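You operate a simulated robot arm through the tools that you are given. There is no shell and no other tool. Be economical: measure what you need, move in short steps, check, and stop when the job is done.

Carry out the task below with a simulated robot arm. There is one attempt and no reset: what you move stays moved.

JOB
Take the blister pack labelled "clips" from the plywood table and put it in the white tray. Put the blue spring carrier on the pit bench. Put the pink gear on the top of the tyre bench away on the pit bench. Put the glue bottle on the top of the tyre bench away on the marshal table. Push the red bench drawer shut. Put the 35 resistor block from the pit bench on the set-up card and the 25 resistor block on the shelf under the pit bench. The order is free. Set down upright: glue bottle.

Only the result counts: the job must be done as asked and must still hold three seconds after the hand-in. Knocking over, shifting, dropping, spilling or breaking anything else fails it.

ROBOT AND FRAMES
A 6-joint arm with a fingered hand on a trunk, on a base that drives. Base frame: it is fixed to the floor where the robot stands at the start and does not move with it; the origin is under the middle of the robot, x ahead of it, y to its left, z up; the surface under the hand at the start is at about z = 740. Lengths are in mm, angles in rad, forces in N, time in s.
With the tool pointing down near the work surface it reaches from about 180 to 860 mm from the robot's upright axis, wherever it stands. Its first joint turns from -2.897 to 2.897 rad. Places, roughly: blister pack [500, -250, 750]; blue spring carrier (4x3x4 cm) [4900, -1100, 900]; glue bottle [5250, -2000, 1000]; marshal table [1900, -2300, 700]; pink gear [5000, -2000, 750]; pit bench [5000, 1200, 800]; red bench drawer [4700, -1900, 700]; resistor block [5000, 250, 750]; set-up card [5250, 500, 750]; shelf under the pit bench [5100, 1200, 300]; white tray (20x22x4 cm) [600, -600, 700]. Payload 5 kg.
Tool frame: the origin (TCP) lies between the finger pads and is the grasp point; the fingertips stand 36 mm ahead of it; z points along the fingers, y is the line along which they close. Largest opening 120 mm; the body of the gripper starts 42 mm behind the TCP. The gripper is a hand of 4 fingers: y runs from the thumb to the fingers, the wrist lies at [-19, -123, -211] in the tool frame, and closing takes about 1.5 s.
Orientation is told as [roll, pitch, yaw] about the base's x, y, z axes, in that order, counted from this pose: with the fingers straight down and the wrist toward the robot, the tool's x, y and z point along [0, 1, 0], [1, 0, 0] and [0, 0, -1] of the base frame.

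CONTROLS
- The arm moves only by the tool play_rows. Its argument "plan" is a list of rows, each an object (a shift or turn left out is 0, a gripper value left out holds the last) with "angular": the turn, a rotation vector about the tool's x, y, z in units of 4 degrees (1.0 is 4 degrees), a list of three; "linear": the shift along the tool's x, y, z in units of 25 mm (1.0 is 25 mm), a list of three; "gripper": the gripper command, from -1 (shut) to 1 (fully open), values between in proportion. In form: [{"angular": [ax, ay, az], "linear": [dx, dy, dz], "gripper": gripper}, ...]. A call has 1 to 8 rows; each row shifts and turns the commanded pose from where the row before left it, along the tool's axes as they then stand. A call with a number of a shift or a turn outside -1 to 1 is refused whole. Each row takes 0.2 s and may step no farther than 50 mm and 0.15 rad from the row before; otherwise, or with a gripper value out of range, the whole call is refused. A pose out of reach is approached as far as the arm can. The call stops where the force on the tool passes 40 N (or 10 N more than at its start, if that is more) or the arm is blocked; 0.2 s more then pass. The fingers move at their own pace (about 45 mm/s each) and stop on an object; they squeeze with about 32 N. The grip force told is the motor's: it shows also when the fingers shut on nothing. Time passes only in rows, and 0.2 s behind the last, so rows that do not move let the fingers close. It gives the time, the measured TCP pose, the force on the tool (base axes), the opening and the grip force at its end, in the units of the frame above (readings bear some noise), with the torque about the TCP (base axes, N m) and any sound that the robot's microphone picked up.
- Cameras (640 x 400 px; columns grow to the right, rows downward): "scene" is now at [89.5, -30.6, 1595.4]; the picture's right is [-0.46, -0.89, -0.00], its down [-0.76, 0.40, -0.51] and it looks along [0.45, -0.23, -0.86] (base axes); focal length 272 px, centre (320, 200). "wrist" rides on the gripper at [73, -101, -142] in the tool frame; the picture's right is [-0.79, 0.29, -0.54], its down [-0.56, -0.70, 0.44] and it looks along [-0.25, 0.65, 0.71] (tool axes); focal length 280 px, centre (320, 200). There is no depth. A picture from a camera that has moved, and an enlarged one, comes with that camera's place and axes in the base frame and with its lens.
- camera(camera): a new picture of that camera. It takes no simulated time.
- raise_lower(by): slides the trunk up (or, below 0, down) by that many mm; the arm and the scene camera ride with it, the base frame stays. It gives what a move gives, with no picture.
- steer(legs): drives the robot by 1 to 6 legs, each [ahead, turn to the left] in mm and rad, along the robot's own axes; the way and the turn of a leg run together, so that a leg with both is an arc; at most 1500 mm and 3.142 rad a leg. The arm and the cameras ride along, it lands a little off, and it stops where it bumps. It gives what a move gives.
- preshape(shape): the hand has 4 fingers and takes this shape, open, in about a second: jaw (thumb against the fingers, like two jaws); tri (thumb and two fingers); tip (a fingertip pinch); poke (one finger out to press); point (the index stretched); flat (the hand flat); cup (the hand cupped); fist (a fist). The gripper value then closes the fingers along that shape, each until it touches; the sizes above hold for jaw. It gives what a move gives, with no picture.
- aim_head(pan, tilt): turns the head with the scene camera to pan (to the left, within 1.501 rad either way) and tilt (down, from -0.506 to 1.204), counted from straight ahead of the robot. It gives what a move gives.
- inspect(camera, box): a new picture of the part [left, top, right, bottom] of that camera's present view, enlarged. It takes no simulated time.
- finish_job(): hands the job in; it is judged then, once.

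Go step by step. Nothing tells you exact positions but the pictures and the camera data: compare them with the known pose of the tool, close in by small moves and look again before you grip or let go. The budget is 196 turns and 162 pictures, counting those below and the enlarged ones. Unless the task says otherwise, let go and move clear before handing in.

The tools are called after "Emit:" as a command line: name --argument value ..., lists and objects as JSON in quotes. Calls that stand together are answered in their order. play_rows: Moves the arm, as the interface text tells. Its arguments: {"type":"object","properties":{"plan":{"type":"array","items":{"type":"object","properties":{"angular":{"type":"array","items":{"type":"number"}},"linear":{"type":"array","items":{"type":"number"}},"gripper":{"type":"number"}}}}},"required":["plan"]} The other tools are called the same way: raise_lower (by) slides the trunk up or down; preshape (shape) gives the hand a shape; steer (legs) drives the base; aim_head (pan, tilt) turns the head that bears the scene camera; camera (camera) takes a picture; inspect (camera, box) takes an enlarged picture of a part of a camera's view; finish_job () hands the job in.

At the start:

```text
clock: 0.0
tcp_pos: [391.7, -431.3, 962.1]
tcp_rot: [0.003, -0.001, -0.002]
contact_force: [0.0, -0.1, 0.7]
wrist_torque: [0.02, -0.02, 0.02]
finger_gap: 119.6
grip_force: 0.1
shape: jaw
trunk travel left (down, up): [-625.0, 215.0]
robot x, y, heading: [-1.0, -1.0, -0.002]
head pan, tilt: [-0.48, 1.038]
```

scene: 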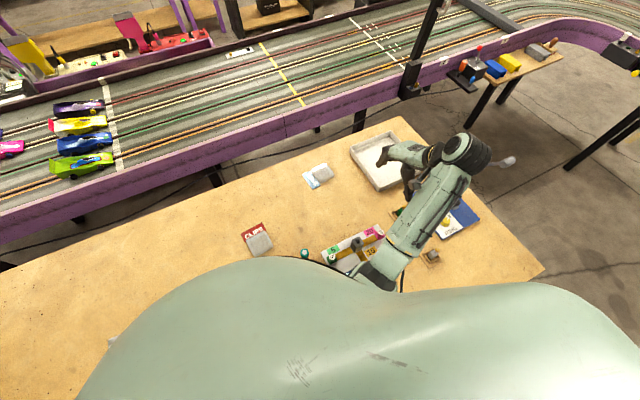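
wrist: 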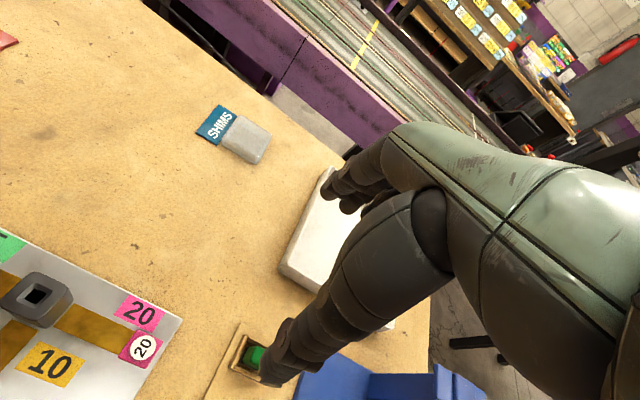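

I see a red pack and a blue "SHIMS" pack on the plywood table; I'll read the labels first.

Emit:
inspect --camera "scene" --box '[220, 120, 480, 282]'

Emit:
aim_head --pan 0.0 --tilt 0.5

```text
2.46 times, centred on (350, 201) of scene
camera zoom: at [89.5, -30.6, 1595.4], right [-0.46, -0.89, 0.0], down [-0.76, 0.4, -0.51], along [0.45, -0.23, -0.86], focal length 671 px, centre (246, 198)
```

zoom: 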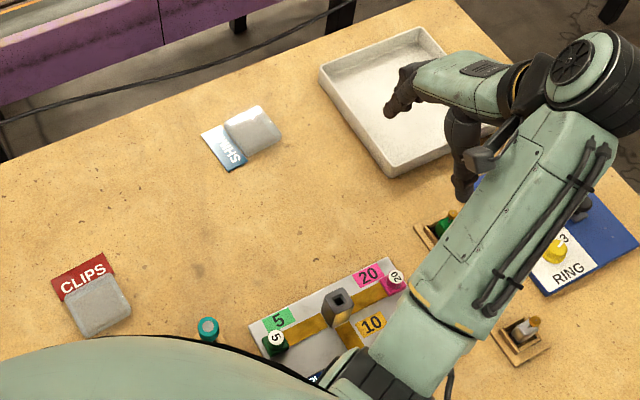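

```text
clock: 1.0
tcp_pos: [391.3, -431.7, 962.6]
tcp_rot: [0.0, 0.0, 0.0]
contact_force: [0.9, -0.5, -0.8]
wrist_torque: [0.01, -0.04, 0.0]
finger_gap: 119.7
grip_force: 0.0
shape: jaw
trunk travel left (down, up): [-625.0, 215.0]
robot x, y, heading: [0.9, -0.8, -0.001]
head pan, tilt: [0.0, 0.499]
```

The red pack reads CLIPS, at about (492, 0). I move the open hand over it.

Emit:
play_rows --plan '[{"linear": [1, 0.5, 0]}, {"linear": [1, 0.5, 0]}, {"linear": [1, 0.5, 0]}, {"linear": [1, 0.5, 0]}, {"linear": [1, 0.5, 0]}, {"linear": [1, 0.5, 0]}, {"linear": [1, 0.5, 0]}, {"linear": [1, 0.5, 0]}]'

Emit:
play_rows --plan '[{"linear": [1, 0, 0]}, {"linear": [1, 0, 0]}, {"linear": [1, 0, 0]}, {"linear": [1, 0, 0]}, {"linear": [1, 0, 0.5]}, {"linear": [1, 0, 0.5]}, {"linear": [1, 0, 0.5]}, {"linear": [1, 0, 0.5]}]'

Emit:
camera --camera "scene"

Emit:
camera --camera "wrist"

```text
clock: 2.8
tcp_pos: [491.6, -232.2, 961.8]
tcp_rot: [0.002, 0.001, 0.0]
contact_force: [0.5, -0.1, -0.8]
wrist_torque: [-0.05, 0.01, -0.01]
finger_gap: 119.7
grip_force: 0.0
shape: jaw
trunk travel left (down, up): [-625.0, 215.0]
robot x, y, heading: [-2.5, 1.9, 0.001]
head pan, tilt: [0.0, 0.499]
```

```text
clock: 4.6
tcp_pos: [490.0, -30.5, 912.7]
tcp_rot: [-0.003, 0.001, 0.0]
contact_force: [0.8, 0.6, -0.4]
wrist_torque: [0.03, -0.02, 0.03]
finger_gap: 119.5
grip_force: 0.1
shape: jaw
trunk travel left (down, up): [-625.0, 215.0]
robot x, y, heading: [-1.7, 3.0, 0.0]
head pan, tilt: [0.0, 0.499]
```

```text
158 pictures are left
camera scene: at [120.5, 1.4, 1639.2], right [0.0, -1.0, 0.0], down [-0.48, 0.0, -0.88], along [0.88, 0.0, -0.48], focal length 272 px, centre (320, 200)
```

scene: 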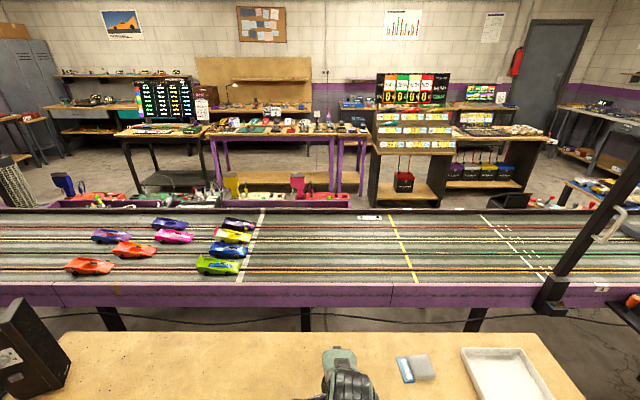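

```text
157 pictures are left
camera wrist: at [388.3, 41.3, 1055.0], right [0.29, -0.79, 0.54], down [-0.7, -0.56, -0.44], along [0.65, -0.25, -0.71], focal length 280 px, centre (320, 200)
```

wrist: 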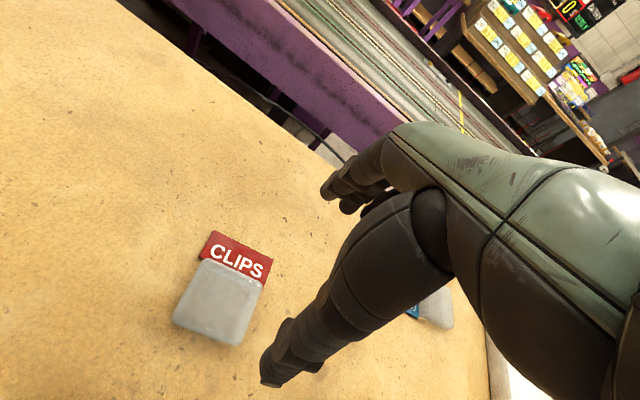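

The pack spans about x 440–542, y -45–35. I go lower, aligned with it, and check.

Emit:
play_rows --plan '[{"linear": [1, 0, 0], "angular": [0, 0, -0.7], "gripper": 1}, {"linear": [0, 0, 1], "angular": [0, 0, -0.7]}, {"linear": [0, 0, 1]}, {"linear": [0, 0, 1]}, {"linear": [0, 0, 0.6]}, {"linear": [0, 0, 0]}]'

Emit:
camera --camera "wrist"

Emit:
aim_head --pan 0.0 --tilt 1.1

Emit:
camera --camera "scene"

```text
clock: 6.0
tcp_pos: [491.0, -5.6, 821.5]
tcp_rot: [0.0, 0.0, 0.099]
contact_force: [0.3, -0.8, -0.7]
wrist_torque: [-0.02, 0.0, 0.0]
finger_gap: 119.8
grip_force: 0.1
shape: jaw
trunk travel left (down, up): [-625.0, 215.0]
robot x, y, heading: [1.1, -2.4, -0.003]
head pan, tilt: [0.0, 0.499]
```

```text
156 pictures are left
camera wrist: at [383.5, 56.1, 964.3], right [0.36, -0.76, 0.54], down [-0.64, -0.63, -0.44], along [0.67, -0.19, -0.71], focal length 280 px, centre (320, 200)
```

wrist: 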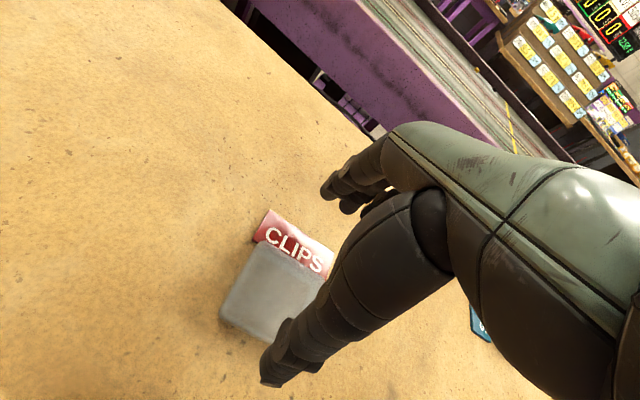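

```text
clock: 7.0
tcp_pos: [491.8, -6.2, 821.8]
tcp_rot: [-0.001, -0.001, 0.098]
contact_force: [-0.2, 0.9, 0.3]
wrist_torque: [-0.03, -0.03, 0.02]
finger_gap: 119.7
grip_force: 0.1
shape: jaw
trunk travel left (down, up): [-625.0, 215.0]
robot x, y, heading: [0.3, 1.6, -0.0]
head pan, tilt: [0.0, 1.1]
```

```text
155 pictures are left
camera scene: at [93.0, 0.7, 1591.5], right [0.0, -1.0, 0.0], down [-0.89, 0.0, -0.45], along [0.45, 0.0, -0.89], focal length 272 px, centre (320, 200)
```

scene: 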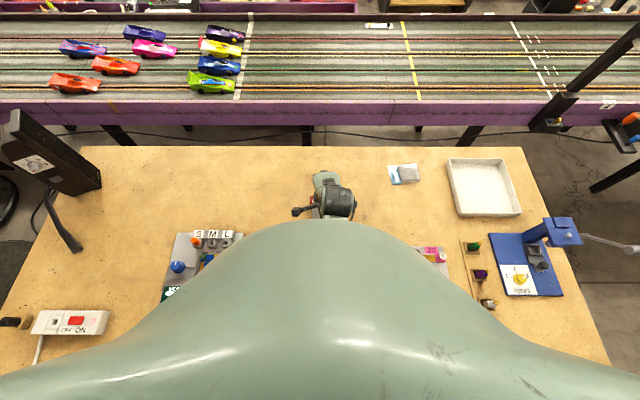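

Pack is centred between thumb and fingers. Descend until fingertips are just above the table.

Emit:
play_rows --plan '[{"linear": [0, 0, 0.8]}, {"linear": [0, 0, 0.6]}, {"linear": [0, 0, 0.3]}, {"linear": [0, 0, 0]}]'

Emit:
camera --camera "wrist"

```text
clock: 8.0
tcp_pos: [491.8, -6.5, 779.8]
tcp_rot: [-0.001, 0.001, 0.097]
contact_force: [0.3, 0.0, -0.2]
wrist_torque: [-0.01, -0.02, 0.01]
finger_gap: 119.4
grip_force: 0.2
shape: jaw
trunk travel left (down, up): [-625.0, 215.0]
robot x, y, heading: [-1.9, 3.9, 0.002]
head pan, tilt: [0.0, 1.1]
```

```text
154 pictures are left
camera wrist: at [383.5, 55.8, 921.9], right [0.36, -0.76, 0.54], down [-0.64, -0.63, -0.44], along [0.67, -0.19, -0.71], focal length 280 px, centre (320, 200)
```

wrist: 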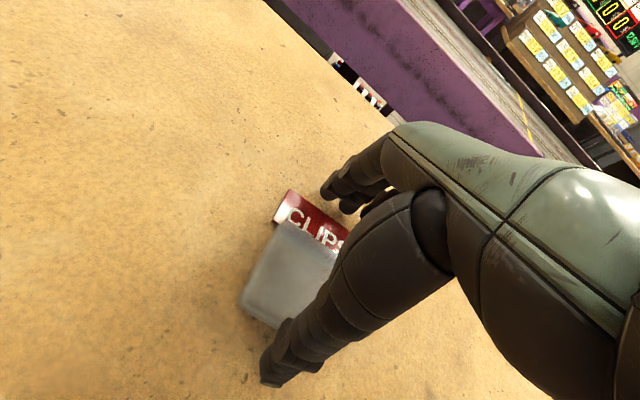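

No contact yet; close the fingers.

Emit:
play_rows --plan '[{"gripper": -1}, {"gripper": -1}, {"gripper": -1}, {"gripper": -1}, {"gripper": -1}, {"gripper": -1}, {"gripper": -1}, {"gripper": -1}]'

Emit:
camera --camera "wrist"

```text
clock: 9.8
tcp_pos: [491.7, -5.7, 779.9]
tcp_rot: [-0.001, 0.0, 0.099]
contact_force: [-0.9, -0.3, 0.9]
wrist_torque: [-0.04, -0.05, -0.01]
finger_gap: 90.3
grip_force: 32.0
shape: jaw
trunk travel left (down, up): [-625.0, 215.0]
robot x, y, heading: [-0.9, 0.8, 0.0]
head pan, tilt: [0.0, 1.1]
```

```text
153 pictures are left
camera wrist: at [383.5, 55.8, 922.2], right [0.36, -0.76, 0.54], down [-0.64, -0.63, -0.44], along [0.67, -0.19, -0.71], focal length 280 px, centre (320, 200)
```

wrist: 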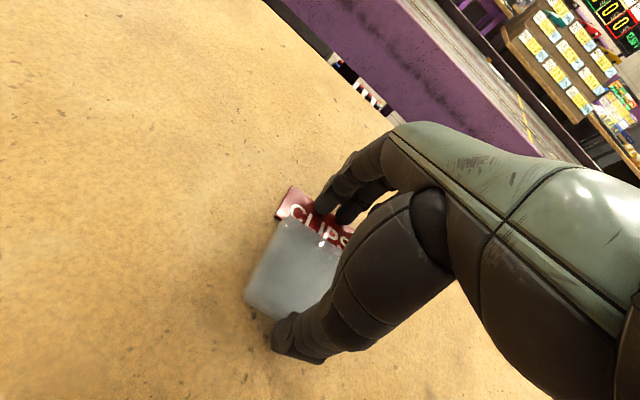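

Gripped at 90 mm. Lift gently and check.

Emit:
play_rows --plan '[{"linear": [0, 0, -0.5]}, {"linear": [0, 0, -0.8]}, {"linear": [0, 0, -1]}, {"linear": [0, 0, -1]}, {"linear": [0, 0, 0]}]'

Emit:
camera --camera "wrist"

```text
clock: 11.0
tcp_pos: [491.4, -5.8, 861.7]
tcp_rot: [0.0, 0.0, 0.097]
contact_force: [-0.2, 0.5, -0.4]
wrist_torque: [-0.03, -0.01, 0.01]
finger_gap: 90.5
grip_force: 32.1
shape: jaw
trunk travel left (down, up): [-625.0, 215.0]
robot x, y, heading: [0.4, 1.1, -0.001]
head pan, tilt: [0.0, 1.1]
```

```text
152 pictures are left
camera wrist: at [384.0, 56.1, 1004.4], right [0.36, -0.76, 0.54], down [-0.64, -0.63, -0.44], along [0.67, -0.19, -0.71], focal length 280 px, centre (320, 200)
```

wrist: 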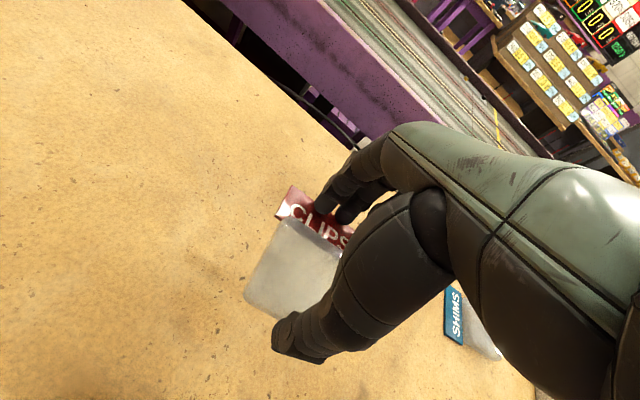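

It lifted. The tray's centre is about (562, -560); I carry the pack there.

Emit:
play_rows --plan '[{"linear": [0, 0, -1]}, {"linear": [-1, 0, -1]}, {"linear": [-1, 0, 0]}, {"linear": [-1, 0, 0]}, {"linear": [-1, 0, 0]}, {"linear": [-1, 0, 0]}, {"linear": [-1, 0, 0]}, {"linear": [-1, 0, 0]}]'

Emit:
play_rows --plan '[{"linear": [-1, 0, 0]}, {"linear": [-1, 0, 0]}, {"linear": [-1, 0, 0]}, {"linear": [-1, 0, 0]}, {"linear": [-1, 0, 0]}, {"linear": [-1, 0, 0]}, {"linear": [-1, 0, 0]}, {"linear": [-1, 0, 0]}]'

Emit:
play_rows --plan '[{"linear": [-1, 0.15, 0]}, {"linear": [-1, 0.15, 0]}, {"linear": [-1, 0.15, 0]}, {"linear": [-1, 0.1, 0]}, {"linear": [-1, 0, 0]}, {"linear": [-1, 0, 0]}, {"linear": [-1, 0, 0]}, {"linear": [0, 0, 0]}]'

Emit:
aim_head --pan -0.7 --tilt 0.9

Emit:
camera --camera "scene"

Emit:
camera --camera "wrist"

```text
clock: 12.8
tcp_pos: [509.9, -182.0, 912.9]
tcp_rot: [0.0, 0.003, 0.098]
contact_force: [-0.2, 0.9, -0.2]
wrist_torque: [0.0, 0.0, 0.01]
finger_gap: 90.4
grip_force: 31.5
shape: jaw
trunk travel left (down, up): [-625.0, 215.0]
robot x, y, heading: [2.2, -1.0, 0.006]
head pan, tilt: [0.0, 1.1]
```

```text
clock: 14.6
tcp_pos: [529.4, -380.3, 913.3]
tcp_rot: [-0.002, 0.001, 0.098]
contact_force: [0.6, -0.2, -0.6]
wrist_torque: [0.02, 0.01, 0.03]
finger_gap: 90.3
grip_force: 32.4
shape: jaw
trunk travel left (down, up): [-625.0, 215.0]
robot x, y, heading: [2.7, 0.1, 0.001]
head pan, tilt: [0.0, 1.1]
```

```text
clock: 16.4
tcp_pos: [559.1, -553.4, 913.5]
tcp_rot: [-0.002, 0.001, 0.096]
contact_force: [0.1, 0.8, -1.3]
wrist_torque: [0.0, 0.01, 0.01]
finger_gap: 69.9
grip_force: 32.0
shape: jaw
trunk travel left (down, up): [-625.0, 215.0]
robot x, y, heading: [0.3, 2.1, -0.006]
head pan, tilt: [0.0, 1.1]
```

```text
clock: 17.4
tcp_pos: [560.0, -554.2, 912.2]
tcp_rot: [0.0, 0.0, 0.098]
contact_force: [0.2, -0.3, -1.2]
wrist_torque: [0.02, 0.0, -0.04]
finger_gap: 70.0
grip_force: 32.0
shape: jaw
trunk travel left (down, up): [-625.0, 215.0]
robot x, y, heading: [0.7, 2.0, 0.004]
head pan, tilt: [-0.7, 0.901]
```

```text
151 pictures are left
camera scene: at [87.7, -48.1, 1605.3], right [-0.64, -0.77, 0.0], down [-0.6, 0.5, -0.62], along [0.48, -0.4, -0.78], focal length 272 px, centre (320, 200)
```

scene: 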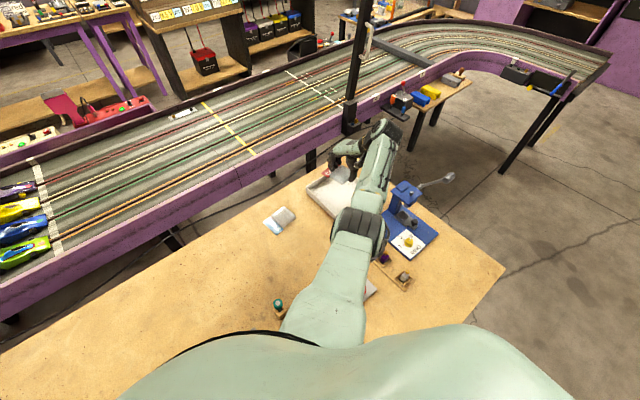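

```text
150 pictures are left
camera wrist: at [450.5, -491.6, 1054.3], right [0.36, -0.76, 0.54], down [-0.64, -0.63, -0.44], along [0.67, -0.19, -0.71], focal length 280 px, centre (320, 200)
```

wrist: 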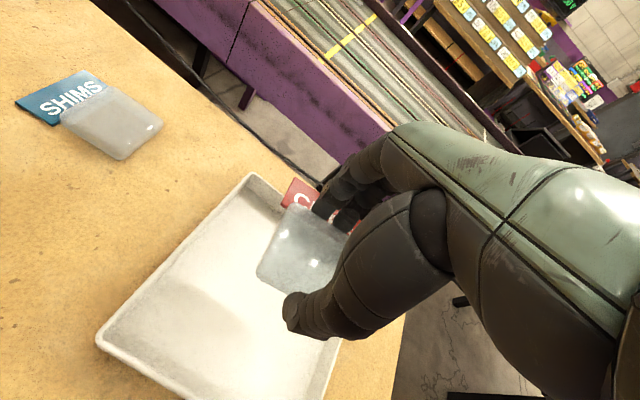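

The pack shifted in the grip but is held; the tray spans x 466–666, y about -470 to -670. I lower it.

Emit:
play_rows --plan '[{"linear": [-0.9, 0, 0]}, {"linear": [0, 0, 1]}, {"linear": [0, 0, 1]}, {"linear": [0, 0, 1]}, {"linear": [0, 0, 0.8]}, {"linear": [0, 0, 0]}]'

Emit:
camera --camera "wrist"

```text
clock: 18.8
tcp_pos: [544.4, -558.2, 826.3]
tcp_rot: [0.0, -0.001, 0.099]
contact_force: [0.6, 0.2, 0.5]
wrist_torque: [0.03, -0.01, 0.03]
finger_gap: 70.1
grip_force: 31.6
shape: jaw
out of reach, approached as far as the arm can: row 3, 4, 5
trunk travel left (down, up): [-625.0, 215.0]
robot x, y, heading: [-0.5, -1.3, -0.001]
head pan, tilt: [-0.7, 0.901]
```

```text
149 pictures are left
camera wrist: at [436.1, -496.5, 968.0], right [0.36, -0.76, 0.54], down [-0.64, -0.63, -0.44], along [0.67, -0.19, -0.71], focal length 280 px, centre (320, 200)
```

wrist: 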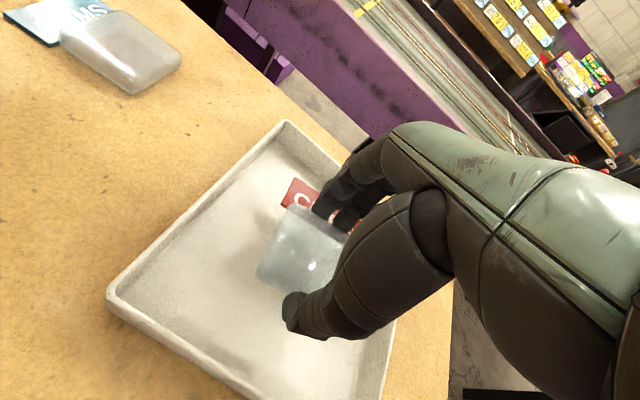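

Slightly out of reach low down, so I use the trunk for the last centimetres.

Emit:
raise_lower --by -28

Emit:
play_rows --plan '[{"linear": [0, 0.5, 0]}, {"linear": [0, 0, 0]}]'

Emit:
camera --camera "wrist"

```text
clock: 19.6
tcp_pos: [543.6, -559.0, 798.5]
tcp_rot: [-0.001, -0.001, 0.098]
contact_force: [-0.5, -0.3, -0.1]
wrist_torque: [0.02, 0.0, 0.02]
finger_gap: 70.0
grip_force: 32.0
shape: jaw
trunk travel left (down, up): [-597.0, 243.0]
robot x, y, heading: [1.7, -2.0, -0.002]
head pan, tilt: [-0.7, 0.901]
```

```text
clock: 20.2
tcp_pos: [556.0, -554.9, 798.7]
tcp_rot: [-0.001, -0.001, 0.099]
contact_force: [-0.7, 0.2, -0.2]
wrist_torque: [-0.01, -0.03, 0.03]
finger_gap: 70.1
grip_force: 31.6
shape: jaw
out of reach, approached as far as the arm can: row 1
trunk travel left (down, up): [-597.0, 243.0]
robot x, y, heading: [-1.1, 2.7, 0.002]
head pan, tilt: [-0.7, 0.901]
```

```text
148 pictures are left
camera wrist: at [446.2, -492.8, 941.3], right [0.36, -0.76, 0.54], down [-0.64, -0.63, -0.44], along [0.67, -0.19, -0.71], focal length 280 px, centre (320, 200)
```

wrist: 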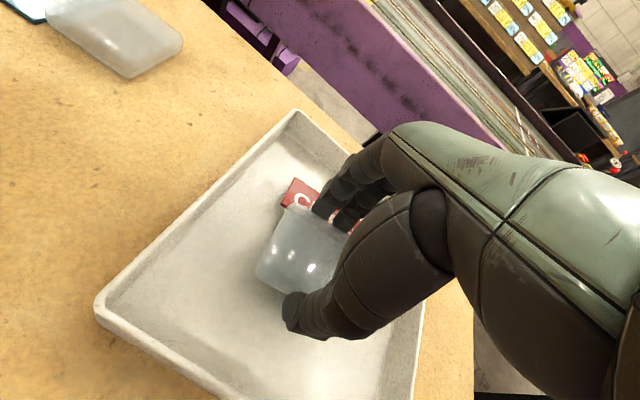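

Emit:
raise_lower --by -9

Emit:
play_rows --plan '[{"gripper": -0.2}, {"gripper": 0.3}, {"gripper": 0.6}, {"gripper": 0.6}, {"gripper": 0.6}]'

Emit:
camera --camera "wrist"

```text
clock: 20.7
tcp_pos: [554.5, -554.8, 790.4]
tcp_rot: [0.0, -0.001, 0.098]
contact_force: [0.0, -0.4, -0.5]
wrist_torque: [0.06, 0.0, -0.02]
finger_gap: 70.1
grip_force: 32.2
shape: jaw
trunk travel left (down, up): [-588.0, 252.0]
robot x, y, heading: [2.1, 3.3, -0.001]
head pan, tilt: [-0.7, 0.901]
```

```text
clock: 21.9
tcp_pos: [555.2, -555.0, 790.3]
tcp_rot: [-0.001, -0.001, 0.097]
contact_force: [0.1, -0.3, 0.3]
wrist_torque: [-0.01, 0.0, 0.03]
finger_gap: 95.9
grip_force: 0.0
shape: jaw
trunk travel left (down, up): [-588.0, 252.0]
robot x, y, heading: [0.4, 1.3, -0.001]
head pan, tilt: [-0.7, 0.901]
```

```text
147 pictures are left
camera wrist: at [446.3, -492.9, 932.1], right [0.36, -0.76, 0.54], down [-0.64, -0.63, -0.44], along [0.67, -0.19, -0.71], focal length 280 px, centre (320, 200)
```

wrist: 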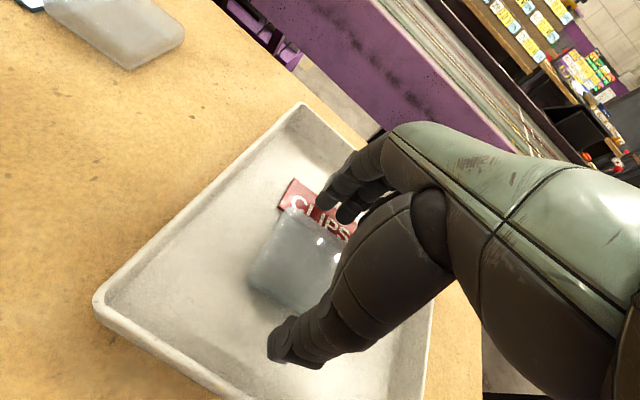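

Pack released in the tray. Raise clear and check.

Emit:
raise_lower --by 160

Emit:
camera --camera "wrist"

Emit:
aim_head --pan -0.3 --tilt 0.35

Emit:
camera --camera "scene"

Emit:
aim_head --pan -1.3 --tilt 0.4

Emit:
camera --camera "scene"

Emit:
aim_head --pan 1.0 --tilt 0.35

Emit:
camera --camera "scene"

```text
clock: 23.8
tcp_pos: [555.0, -555.1, 949.1]
tcp_rot: [0.001, 0.0, 0.097]
contact_force: [0.3, 0.3, 0.0]
wrist_torque: [0.02, 0.02, -0.04]
finger_gap: 95.8
grip_force: 0.1
shape: jaw
trunk travel left (down, up): [-748.0, 92.0]
robot x, y, heading: [1.0, -0.1, 0.002]
head pan, tilt: [-0.7, 0.901]
```

```text
146 pictures are left
camera wrist: at [446.4, -493.0, 1091.9], right [0.36, -0.76, 0.54], down [-0.64, -0.63, -0.44], along [0.67, -0.19, -0.71], focal length 280 px, centre (320, 200)
```

wrist: 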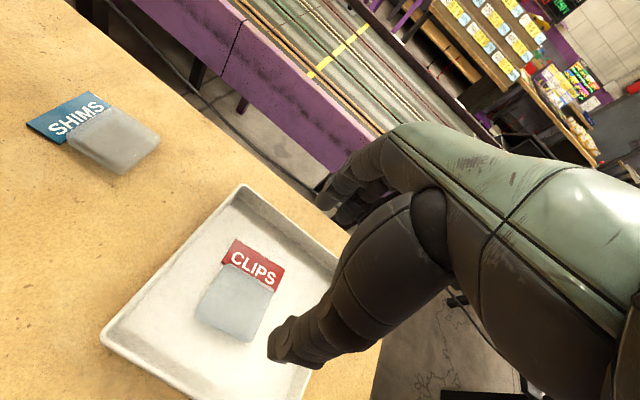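

```text
clock: 24.7
tcp_pos: [554.8, -556.9, 949.3]
tcp_rot: [0.001, 0.002, 0.098]
contact_force: [-0.5, -0.3, -0.4]
wrist_torque: [0.0, 0.0, -0.03]
finger_gap: 95.7
grip_force: 0.0
shape: jaw
trunk travel left (down, up): [-748.0, 92.0]
robot x, y, heading: [0.5, -2.1, 0.001]
head pan, tilt: [-0.3, 0.351]
```

```text
145 pictures are left
camera scene: at [118.8, -27.3, 1775.8], right [-0.3, -0.96, 0.0], down [-0.33, 0.1, -0.94], along [0.9, -0.28, -0.34], focal length 272 px, centre (320, 200)
```

scene: 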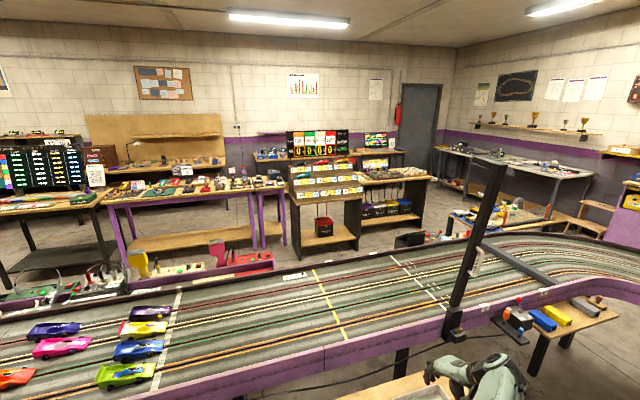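

```text
clock: 26.0
tcp_pos: [554.4, -554.4, 950.5]
tcp_rot: [0.0, 0.0, 0.096]
contact_force: [0.3, 0.2, 0.4]
wrist_torque: [0.02, 0.02, 0.0]
finger_gap: 95.7
grip_force: 0.1
shape: jaw
trunk travel left (down, up): [-748.0, 92.0]
robot x, y, heading: [-1.8, 1.2, -0.004]
head pan, tilt: [-1.3, 0.4]
```

```text
144 pictures are left
camera scene: at [54.8, -89.0, 1771.3], right [-0.96, -0.27, 0.0], down [-0.1, 0.38, -0.92], along [0.25, -0.89, -0.39], focal length 272 px, centre (320, 200)
```

scene: 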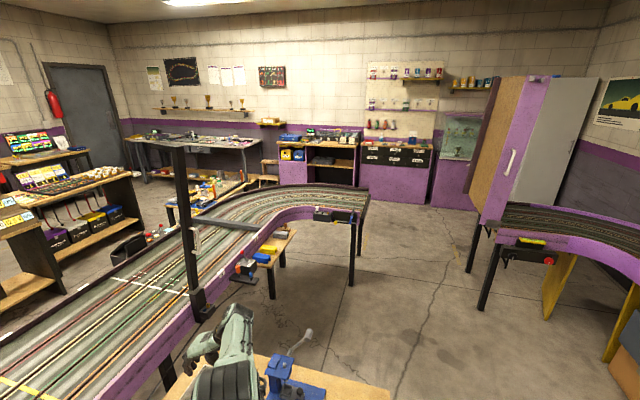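

```text
clock: 28.1
tcp_pos: [554.8, -555.8, 950.3]
tcp_rot: [-0.001, 0.0, 0.099]
contact_force: [-0.3, -0.6, 0.1]
wrist_torque: [-0.01, -0.01, 0.0]
finger_gap: 95.9
grip_force: 0.0
shape: jaw
trunk travel left (down, up): [-748.0, 92.0]
robot x, y, heading: [-2.4, -1.6, -0.004]
head pan, tilt: [1.0, 0.351]
```

```text
143 pictures are left
camera scene: at [80.3, 78.6, 1775.9], right [0.84, -0.54, 0.0], down [-0.19, -0.29, -0.94], along [0.51, 0.79, -0.34], focal length 272 px, centre (320, 200)
```

scene: 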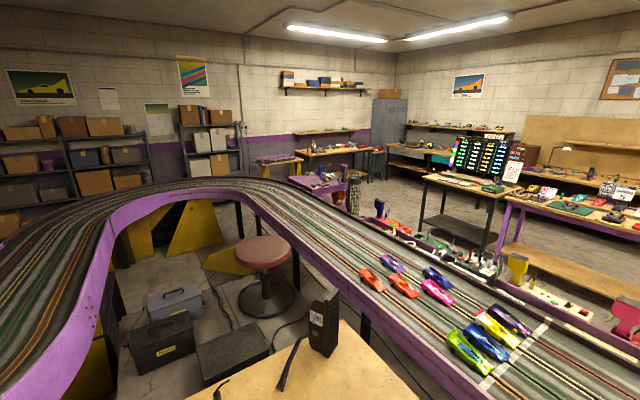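

The clips pack lies in the tray. The way out is a gap in the track near x -250, y -2500; I fold the arm in first.

Emit:
play_rows --plan '[{"linear": [0.95, -0.47, -0.5]}, {"linear": [0.95, -0.47, -0.5]}, {"linear": [0.95, -0.47, -0.5]}, {"linear": [0.95, -0.47, -0.5]}, {"linear": [0.95, -0.47, 0]}, {"linear": [0.95, -0.47, 0]}, {"linear": [0.95, -0.47, 0]}, {"linear": [0.95, -0.47, 0]}]'

Emit:
play_rows --plan '[{"linear": [0.95, -0.47, 0]}, {"linear": [0.95, -0.47, 0]}, {"linear": [0.95, -0.47, 0]}, {"linear": [0.95, -0.47, 0]}, {"linear": [0.95, -0.47, 0]}, {"linear": [0.95, -0.47, 0]}, {"linear": [0.95, -0.47, 0]}, {"linear": [0.95, -0.47, 0]}]'

Emit:
aim_head --pan -0.9 --tilt 1.0

Emit:
camera --camera "scene"

Emit:
aim_head --pan -1.5 --tilt 0.8

Emit:
camera --camera "scene"

```text
clock: 29.9
tcp_pos: [440.4, -374.9, 998.1]
tcp_rot: [-0.001, -0.001, 0.099]
contact_force: [0.0, 0.0, -0.1]
wrist_torque: [-0.01, 0.02, 0.01]
finger_gap: 95.6
grip_force: 0.2
shape: jaw
trunk travel left (down, up): [-748.0, 92.0]
robot x, y, heading: [1.5, -1.3, 0.0]
head pan, tilt: [1.0, 0.351]
```

```text
clock: 31.7
tcp_pos: [327.6, -193.9, 999.3]
tcp_rot: [-0.002, 0.001, 0.097]
contact_force: [-0.1, -0.6, 0.2]
wrist_torque: [0.0, -0.03, 0.03]
finger_gap: 95.9
grip_force: 0.0
shape: jaw
trunk travel left (down, up): [-748.0, 92.0]
robot x, y, heading: [1.7, 2.0, -0.0]
head pan, tilt: [1.0, 0.351]
```

```text
clock: 33.6
tcp_pos: [329.7, -195.2, 998.9]
tcp_rot: [0.0, 0.001, 0.098]
contact_force: [-0.1, -0.9, -1.0]
wrist_torque: [0.0, 0.03, -0.02]
finger_gap: 95.8
grip_force: 0.1
shape: jaw
trunk travel left (down, up): [-748.0, 92.0]
robot x, y, heading: [-1.9, -2.5, -0.001]
head pan, tilt: [-0.901, 1.0]
```

```text
142 pictures are left
camera scene: at [73.2, -54.0, 1721.1], right [-0.78, -0.62, 0.0], down [-0.52, 0.66, -0.54], along [0.34, -0.42, -0.84], focal length 272 px, centre (320, 200)
```

scene: 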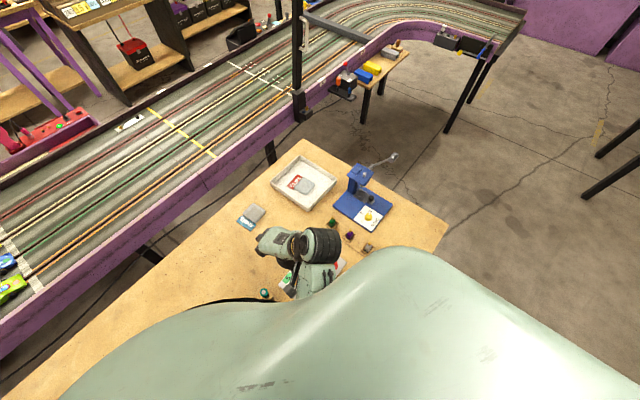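

```text
clock: 34.6
tcp_pos: [328.4, -196.1, 1000.2]
tcp_rot: [0.001, 0.0, 0.098]
contact_force: [-0.5, -0.3, 0.4]
wrist_torque: [0.0, 0.01, -0.01]
finger_gap: 96.0
grip_force: 0.0
shape: jaw
trunk travel left (down, up): [-748.0, 92.0]
robot x, y, heading: [-3.9, 3.3, -0.001]
head pan, tilt: [-1.499, 0.799]
```

```text
141 pictures are left
camera scene: at [35.7, -79.8, 1736.2], right [-1.0, -0.07, 0.0], down [-0.05, 0.72, -0.7], along [0.05, -0.7, -0.72], focal length 272 px, centre (320, 200)
```

scene: 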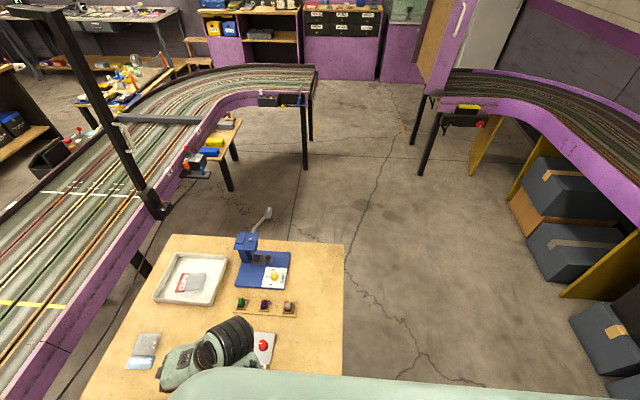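

Table's near edge is close to the robot, so I back straight out, then turn right toward the gap.

Emit:
steer --legs '[[-500, 0], [0, -1.5]]'

Emit:
aim_head --pan 0 --tilt 0.6

Emit:
camera --camera "scene"

```text
clock: 42.2
tcp_pos: [-674.1, -340.0, 998.9]
tcp_rot: [-0.001, -0.002, -1.41]
contact_force: [1.1, 0.3, 0.1]
wrist_torque: [0.0, -0.03, 0.0]
finger_gap: 95.6
grip_force: 0.0
shape: jaw
trunk travel left (down, up): [-748.0, 92.0]
robot x, y, heading: [-502.7, -0.4, -1.507]
head pan, tilt: [-1.499, 0.799]
```

```text
clock: 43.8
tcp_pos: [-674.6, -340.5, 999.3]
tcp_rot: [0.0, 0.001, -1.412]
contact_force: [-0.2, -0.2, 0.2]
wrist_torque: [0.03, 0.03, -0.01]
finger_gap: 95.9
grip_force: 0.1
shape: jaw
trunk travel left (down, up): [-748.0, 92.0]
robot x, y, heading: [-498.4, -2.1, -1.509]
head pan, tilt: [0.0, 0.6]
```

```text
140 pictures are left
camera scene: at [-492.7, -117.6, 1753.1], right [-1.0, -0.06, 0.0], down [-0.03, 0.56, -0.83], along [0.05, -0.82, -0.56], focal length 272 px, centre (320, 200)
```

scene: 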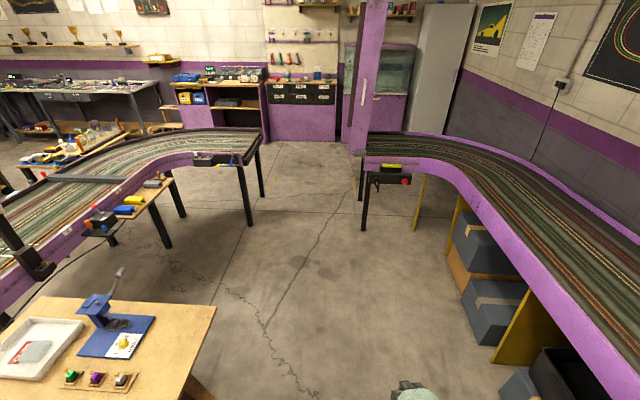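

The gap is clear. Drive through it.

Emit:
steer --legs '[[1200, 0.0], [1100, 0], [1150, 0]]'

Emit:
aim_head --pan 1.3 --tilt 0.5

Emit:
camera --camera "scene"

```text
clock: 53.4
tcp_pos: [-573.6, -2041.6, 1000.3]
tcp_rot: [0.005, 0.011, -1.409]
contact_force: [9.2, 8.9, 6.1]
wrist_torque: [-0.64, 0.48, 0.31]
finger_gap: 96.1
grip_force: 0.0
shape: jaw
trunk travel left (down, up): [-748.0, 92.0]
robot x, y, heading: [-403.2, -1703.8, -1.512]
head pan, tilt: [0.0, 0.6]
stopped in leg 2: the force on the tool passed its limit at 71 N (the readings are from after the stop); the commanded pose is now the measured one
```

```text
clock: 54.9
tcp_pos: [-573.9, -2039.9, 999.2]
tcp_rot: [0.002, 0.008, -1.414]
contact_force: [12.6, 4.2, 1.0]
wrist_torque: [-0.25, 0.45, 0.8]
finger_gap: 96.1
grip_force: 0.0
shape: jaw
trunk travel left (down, up): [-748.0, 92.0]
robot x, y, heading: [-400.9, -1698.6, -1.515]
head pan, tilt: [1.3, 0.499]
```

```text
139 pictures are left
camera scene: at [-308.2, -1752.4, 1762.0], right [-0.21, -0.98, 0.0], down [-0.47, 0.1, -0.88], along [0.86, -0.19, -0.48], focal length 272 px, centre (320, 200)
```

scene: 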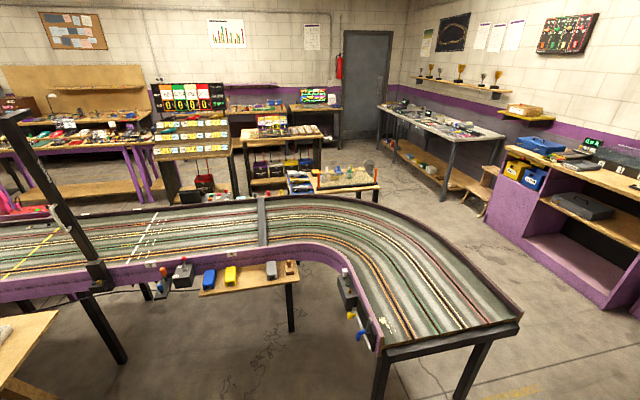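

The hand bumped something at (-574, -2040), probably the raised bridge panel. I'll back off a little and look.

Emit:
steer --legs '[[-120, 0]]'

Emit:
aim_head --pan -0.3 --tilt 0.6

Emit:
camera --camera "scene"

Emit:
camera --camera "wrist"

```text
clock: 56.2
tcp_pos: [-582.4, -1924.8, 996.7]
tcp_rot: [0.005, 0.007, -1.413]
contact_force: [-0.8, -0.8, 0.3]
wrist_torque: [0.0, -0.01, 0.0]
finger_gap: 96.2
grip_force: 0.2
shape: jaw
trunk travel left (down, up): [-748.0, 92.0]
robot x, y, heading: [-408.0, -1587.2, -1.515]
head pan, tilt: [1.3, 0.499]
```

```text
clock: 57.8
tcp_pos: [-583.2, -1922.7, 997.7]
tcp_rot: [0.005, 0.009, -1.414]
contact_force: [-0.6, 0.1, -0.4]
wrist_torque: [0.0, -0.05, -0.04]
finger_gap: 95.7
grip_force: 0.1
shape: jaw
trunk travel left (down, up): [-748.0, 92.0]
robot x, y, heading: [-409.4, -1590.8, -1.511]
head pan, tilt: [-0.3, 0.6]
```

```text
138 pictures are left
camera scene: at [-428.3, -1702.4, 1753.1], right [-0.97, 0.24, 0.0], down [0.14, 0.55, -0.83], along [-0.2, -0.8, -0.56], focal length 272 px, centre (320, 200)
```

scene: 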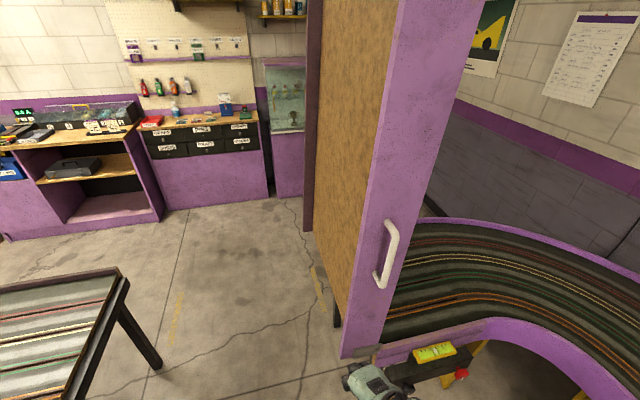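

```text
137 pictures are left
camera wrist: at [-527.8, -1814.1, 1141.6], right [-0.74, -0.41, 0.54], down [-0.66, 0.61, -0.44], along [-0.14, -0.68, -0.72], focal length 280 px, centre (320, 200)
```

wrist: 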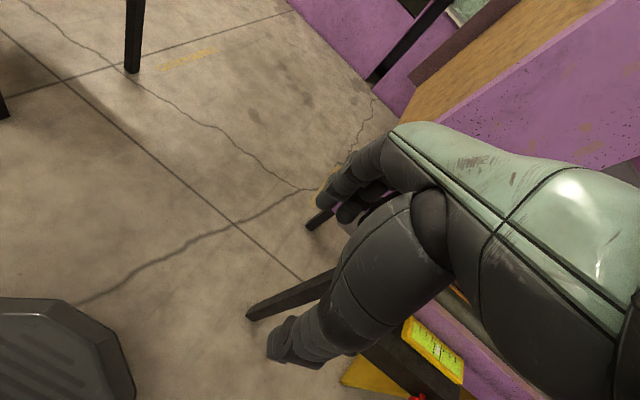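

The bridge panel stands at x ≈ -610; I'll back up, bring the arm to the centre line and go through at x ≈ -170.

Emit:
steer --legs '[[-400, 0], [0, 0.26]]'

Emit:
play_rows --plan '[{"linear": [1, 0, 0]}, {"linear": [1, 0, 0]}, {"linear": [1, 0, 0]}, {"linear": [1, 0, 0]}, {"linear": [1, 0, 0]}, {"linear": [1, 0, 0]}, {"linear": [0.8, -0.5, 0]}]'

Emit:
steer --legs '[[850, 0], [0, -0.32]]'

Emit:
aim_head --pan 0 --tilt 0.8

Emit:
camera --camera "scene"

```text
clock: 61.5
tcp_pos: [-513.8, -1566.9, 998.7]
tcp_rot: [0.004, 0.009, -1.159]
contact_force: [0.3, -0.8, 1.3]
wrist_torque: [-0.01, 0.03, 0.03]
finger_gap: 95.9
grip_force: 0.0
shape: jaw
trunk travel left (down, up): [-748.0, 92.0]
robot x, y, heading: [-428.5, -1194.9, -1.255]
head pan, tilt: [-0.3, 0.6]
```

```text
clock: 62.8
tcp_pos: [-475.0, -1572.6, 1029.2]
tcp_rot: [-0.093, -0.084, -1.368]
contact_force: [0.3, -0.2, -0.8]
wrist_torque: [0.02, 0.01, 0.01]
finger_gap: 95.8
grip_force: 0.1
shape: jaw
trunk travel left (down, up): [-748.0, 92.0]
robot x, y, heading: [-426.0, -1198.5, -1.257]
head pan, tilt: [-0.3, 0.6]
stopped in row 6: the arm was blocked; the commanded pose is now the measured one
```

```text
clock: 68.9
tcp_pos: [-334.5, -2343.2, 1031.7]
tcp_rot: [-0.095, -0.087, -1.691]
contact_force: [0.1, 0.4, 0.6]
wrist_torque: [0.02, -0.02, 0.01]
finger_gap: 95.5
grip_force: 0.0
shape: jaw
trunk travel left (down, up): [-748.0, 92.0]
robot x, y, heading: [-172.4, -1999.6, -1.587]
head pan, tilt: [-0.3, 0.6]
```

```text
clock: 69.7
tcp_pos: [-335.8, -2343.0, 1031.5]
tcp_rot: [-0.097, -0.088, -1.692]
contact_force: [1.1, -0.8, 0.8]
wrist_torque: [0.0, 0.01, 0.0]
finger_gap: 95.9
grip_force: 0.1
shape: jaw
trunk travel left (down, up): [-748.0, 92.0]
robot x, y, heading: [-175.3, -2004.4, -1.593]
head pan, tilt: [0.0, 0.799]
```

```text
136 pictures are left
camera scene: at [-172.5, -2120.6, 1735.7], right [-1.0, 0.02, 0.0], down [0.01, 0.72, -0.69], along [-0.01, -0.69, -0.72], focal length 272 px, centre (320, 200)
```

scene: 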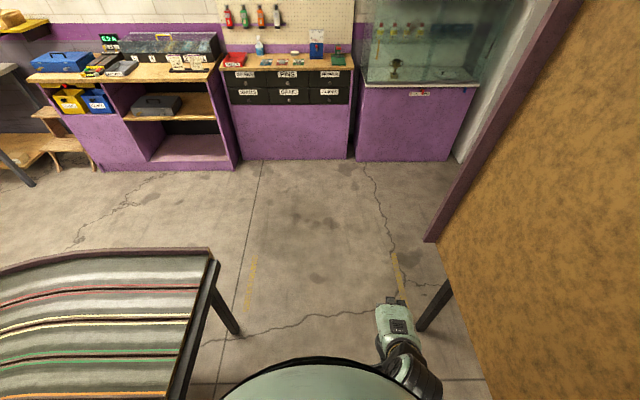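

Clear ahead; drive on to y ≈ -3400 and turn left.

Emit:
steer --legs '[[1400, 0.02], [0, 1.57]]'

Emit:
aim_head --pan 0.2 --tilt 0.4

Emit:
camera --camera "scene"

```text
clock: 81.8
tcp_pos: [157.4, -3549.2, 1031.1]
tcp_rot: [-0.096, -0.087, -0.117]
contact_force: [-0.7, 0.7, -0.1]
wrist_torque: [0.01, 0.0, 0.04]
finger_gap: 96.0
grip_force: 0.0
shape: jaw
trunk travel left (down, up): [-748.0, 92.0]
robot x, y, heading: [-185.3, -3386.7, -0.011]
head pan, tilt: [0.0, 0.799]
```

```text
clock: 82.7
tcp_pos: [158.1, -3549.5, 1032.2]
tcp_rot: [-0.097, -0.089, -0.118]
contact_force: [-0.6, -0.3, -0.4]
wrist_torque: [0.0, 0.0, -0.02]
finger_gap: 95.8
grip_force: 0.2
shape: jaw
trunk travel left (down, up): [-748.0, 92.0]
robot x, y, heading: [-188.3, -3389.7, -0.011]
head pan, tilt: [0.201, 0.4]
```

```text
135 pictures are left
camera scene: at [-54.1, -3368.7, 1770.5], right [0.19, -0.98, 0.0], down [-0.39, -0.07, -0.92], along [0.9, 0.17, -0.4], focal length 272 px, centre (320, 200)
```

scene: 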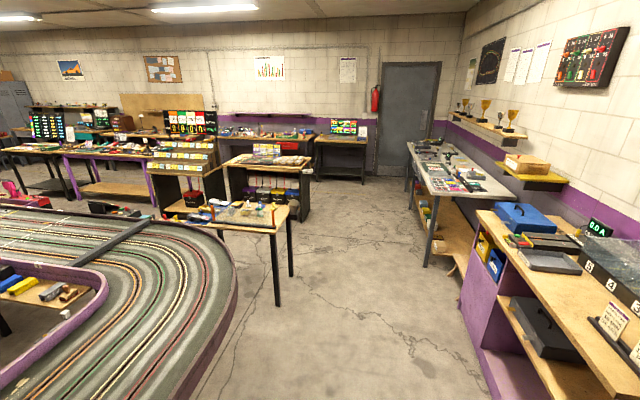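

Corridor is clear; drive ahead and look at the benches.

Emit:
steer --legs '[[1500, 0.011], [1500, 0], [0, 0.9]]'

Emit:
aim_head --pan -0.6 --tilt 0.45

Emit:
camera --camera "scene"

Emit:
aim_head --pan 0.5 --tilt 0.5

Emit:
camera --camera "scene"

```text
clock: 101.5
tcp_pos: [3190.3, -3287.6, 1031.0]
tcp_rot: [-0.096, -0.086, 0.751]
contact_force: [-0.6, 0.3, -0.4]
wrist_torque: [0.0, -0.02, -0.01]
finger_gap: 95.9
grip_force: 0.0
shape: jaw
trunk travel left (down, up): [-748.0, 92.0]
robot x, y, heading: [2845.6, -3443.1, 0.857]
head pan, tilt: [0.201, 0.4]
```

```text
clock: 102.6
tcp_pos: [3190.7, -3287.7, 1031.2]
tcp_rot: [-0.095, -0.088, 0.752]
contact_force: [1.0, 0.6, 0.4]
wrist_torque: [0.0, -0.01, 0.02]
finger_gap: 96.1
grip_force: 0.1
shape: jaw
trunk travel left (down, up): [-748.0, 92.0]
robot x, y, heading: [2846.8, -3444.0, 0.862]
head pan, tilt: [-0.6, 0.45]
```

```text
134 pictures are left
camera scene: at [2959.7, -3390.4, 1766.0], right [0.26, -0.97, 0.0], down [-0.42, -0.12, -0.9], along [0.87, 0.23, -0.44], focal length 272 px, centre (320, 200)
```

scene: 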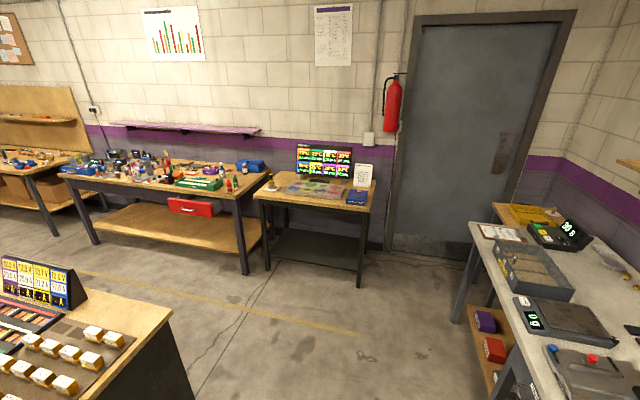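

```text
clock: 104.0
tcp_pos: [3190.9, -3287.2, 1030.7]
tcp_rot: [-0.096, -0.09, 0.75]
contact_force: [0.8, 0.7, 1.4]
wrist_torque: [-0.01, -0.01, 0.03]
finger_gap: 95.8
grip_force: 0.1
shape: jaw
trunk travel left (down, up): [-748.0, 92.0]
robot x, y, heading: [2846.8, -3443.5, 0.86]
head pan, tilt: [0.499, 0.499]
```

```text
133 pictures are left
camera scene: at [2890.3, -3325.1, 1761.4], right [0.98, -0.21, 0.0], down [-0.1, -0.47, -0.88], along [0.18, 0.86, -0.48], focal length 272 px, centre (320, 200)
```

scene: 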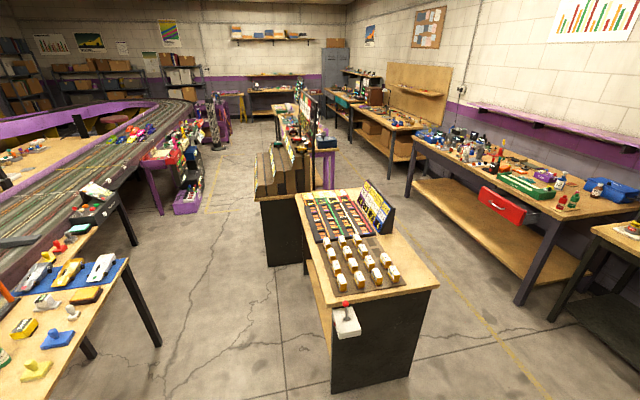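

I now see the tyre bench with the open red drawer at the back wall. Drive around the counter into the aisle in front of it.

Emit:
steer --legs '[[0, -0.86], [1330, 0], [0, 1.571], [1350, 0]]'

Emit:
aim_head --pan -1.3 --tilt 0.8

Emit:
camera --camera "scene"

```text
clock: 125.5
tcp_pos: [4433.4, -1767.9, 1031.8]
tcp_rot: [-0.095, -0.088, 1.41]
contact_force: [0.2, 0.1, -0.4]
wrist_torque: [0.0, 0.0, 0.02]
finger_gap: 95.7
grip_force: 0.0
shape: jaw
trunk travel left (down, up): [-748.0, 92.0]
robot x, y, heading: [4258.2, -2104.7, 1.519]
head pan, tilt: [0.499, 0.499]
```

```text
clock: 127.3
tcp_pos: [4434.2, -1767.8, 1031.3]
tcp_rot: [-0.097, -0.089, 1.411]
contact_force: [0.4, -0.1, -0.2]
wrist_torque: [0.0, 0.01, -0.09]
finger_gap: 95.8
grip_force: 0.0
shape: jaw
trunk travel left (down, up): [-748.0, 92.0]
robot x, y, heading: [4255.6, -2102.1, 1.516]
head pan, tilt: [-1.3, 0.799]
```

```text
132 pictures are left
camera scene: at [4336.9, -2045.9, 1735.8], right [0.22, -0.98, 0.01], down [-0.7, -0.16, -0.7], along [0.68, 0.15, -0.72], focal length 272 px, centre (320, 200)
```

scene: 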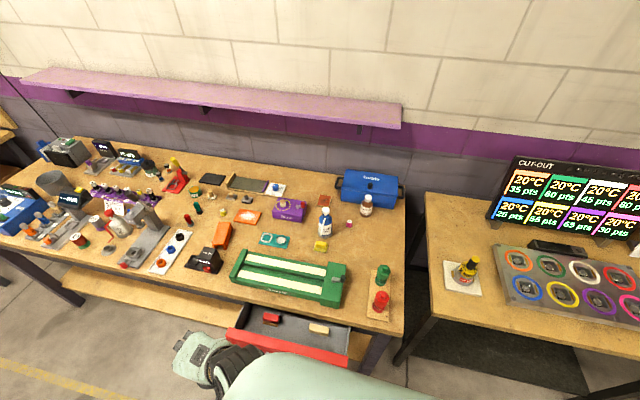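

Now I see the tyre bench well; zoom to identify the glue bottle, pink gear and spring carrier.

Emit:
inspect --camera "scene" --box '[220, 160, 420, 285]'

Emit:
inspect --camera "scene" --box '[20, 140, 220, 265]'

Emit:
inspect --camera "scene" --box '[220, 260, 420, 385]'

```text
3.20 times, centred on (320, 222) of scene
camera zoom: at [4336.9, -2045.9, 1735.8], right [0.22, -0.98, 0.01], down [-0.7, -0.16, -0.7], along [0.68, 0.15, -0.72], focal length 872 px, centre (320, 128)
```

zoom: 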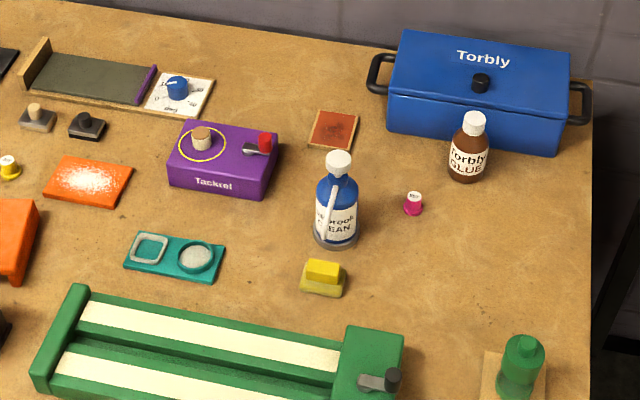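

```text
3.20 times, centred on (120, 202) of scene
camera zoom: at [4336.9, -2045.9, 1735.8], right [0.22, -0.98, 0.01], down [-0.7, -0.16, -0.7], along [0.68, 0.15, -0.72], focal length 872 px, centre (960, 192)
```

zoom: 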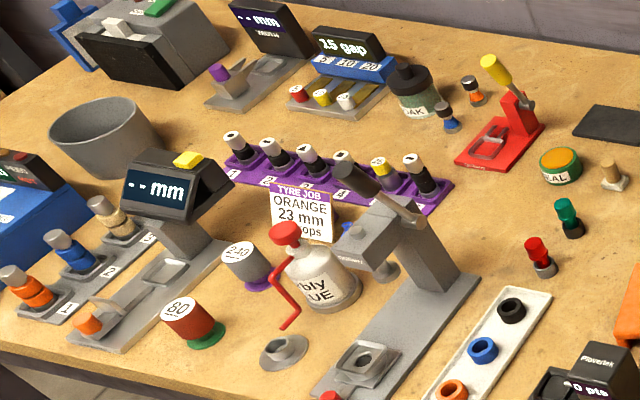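

```text
3.20 times, centred on (320, 322) of scene
camera zoom: at [4336.9, -2045.9, 1735.8], right [0.22, -0.98, 0.01], down [-0.7, -0.16, -0.7], along [0.68, 0.15, -0.72], focal length 872 px, centre (320, -192)
```

zoom: 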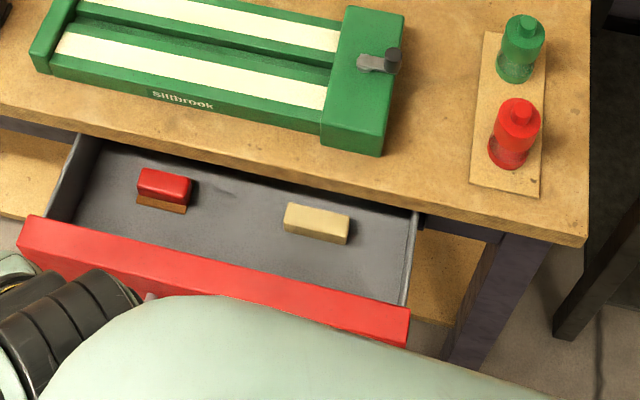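

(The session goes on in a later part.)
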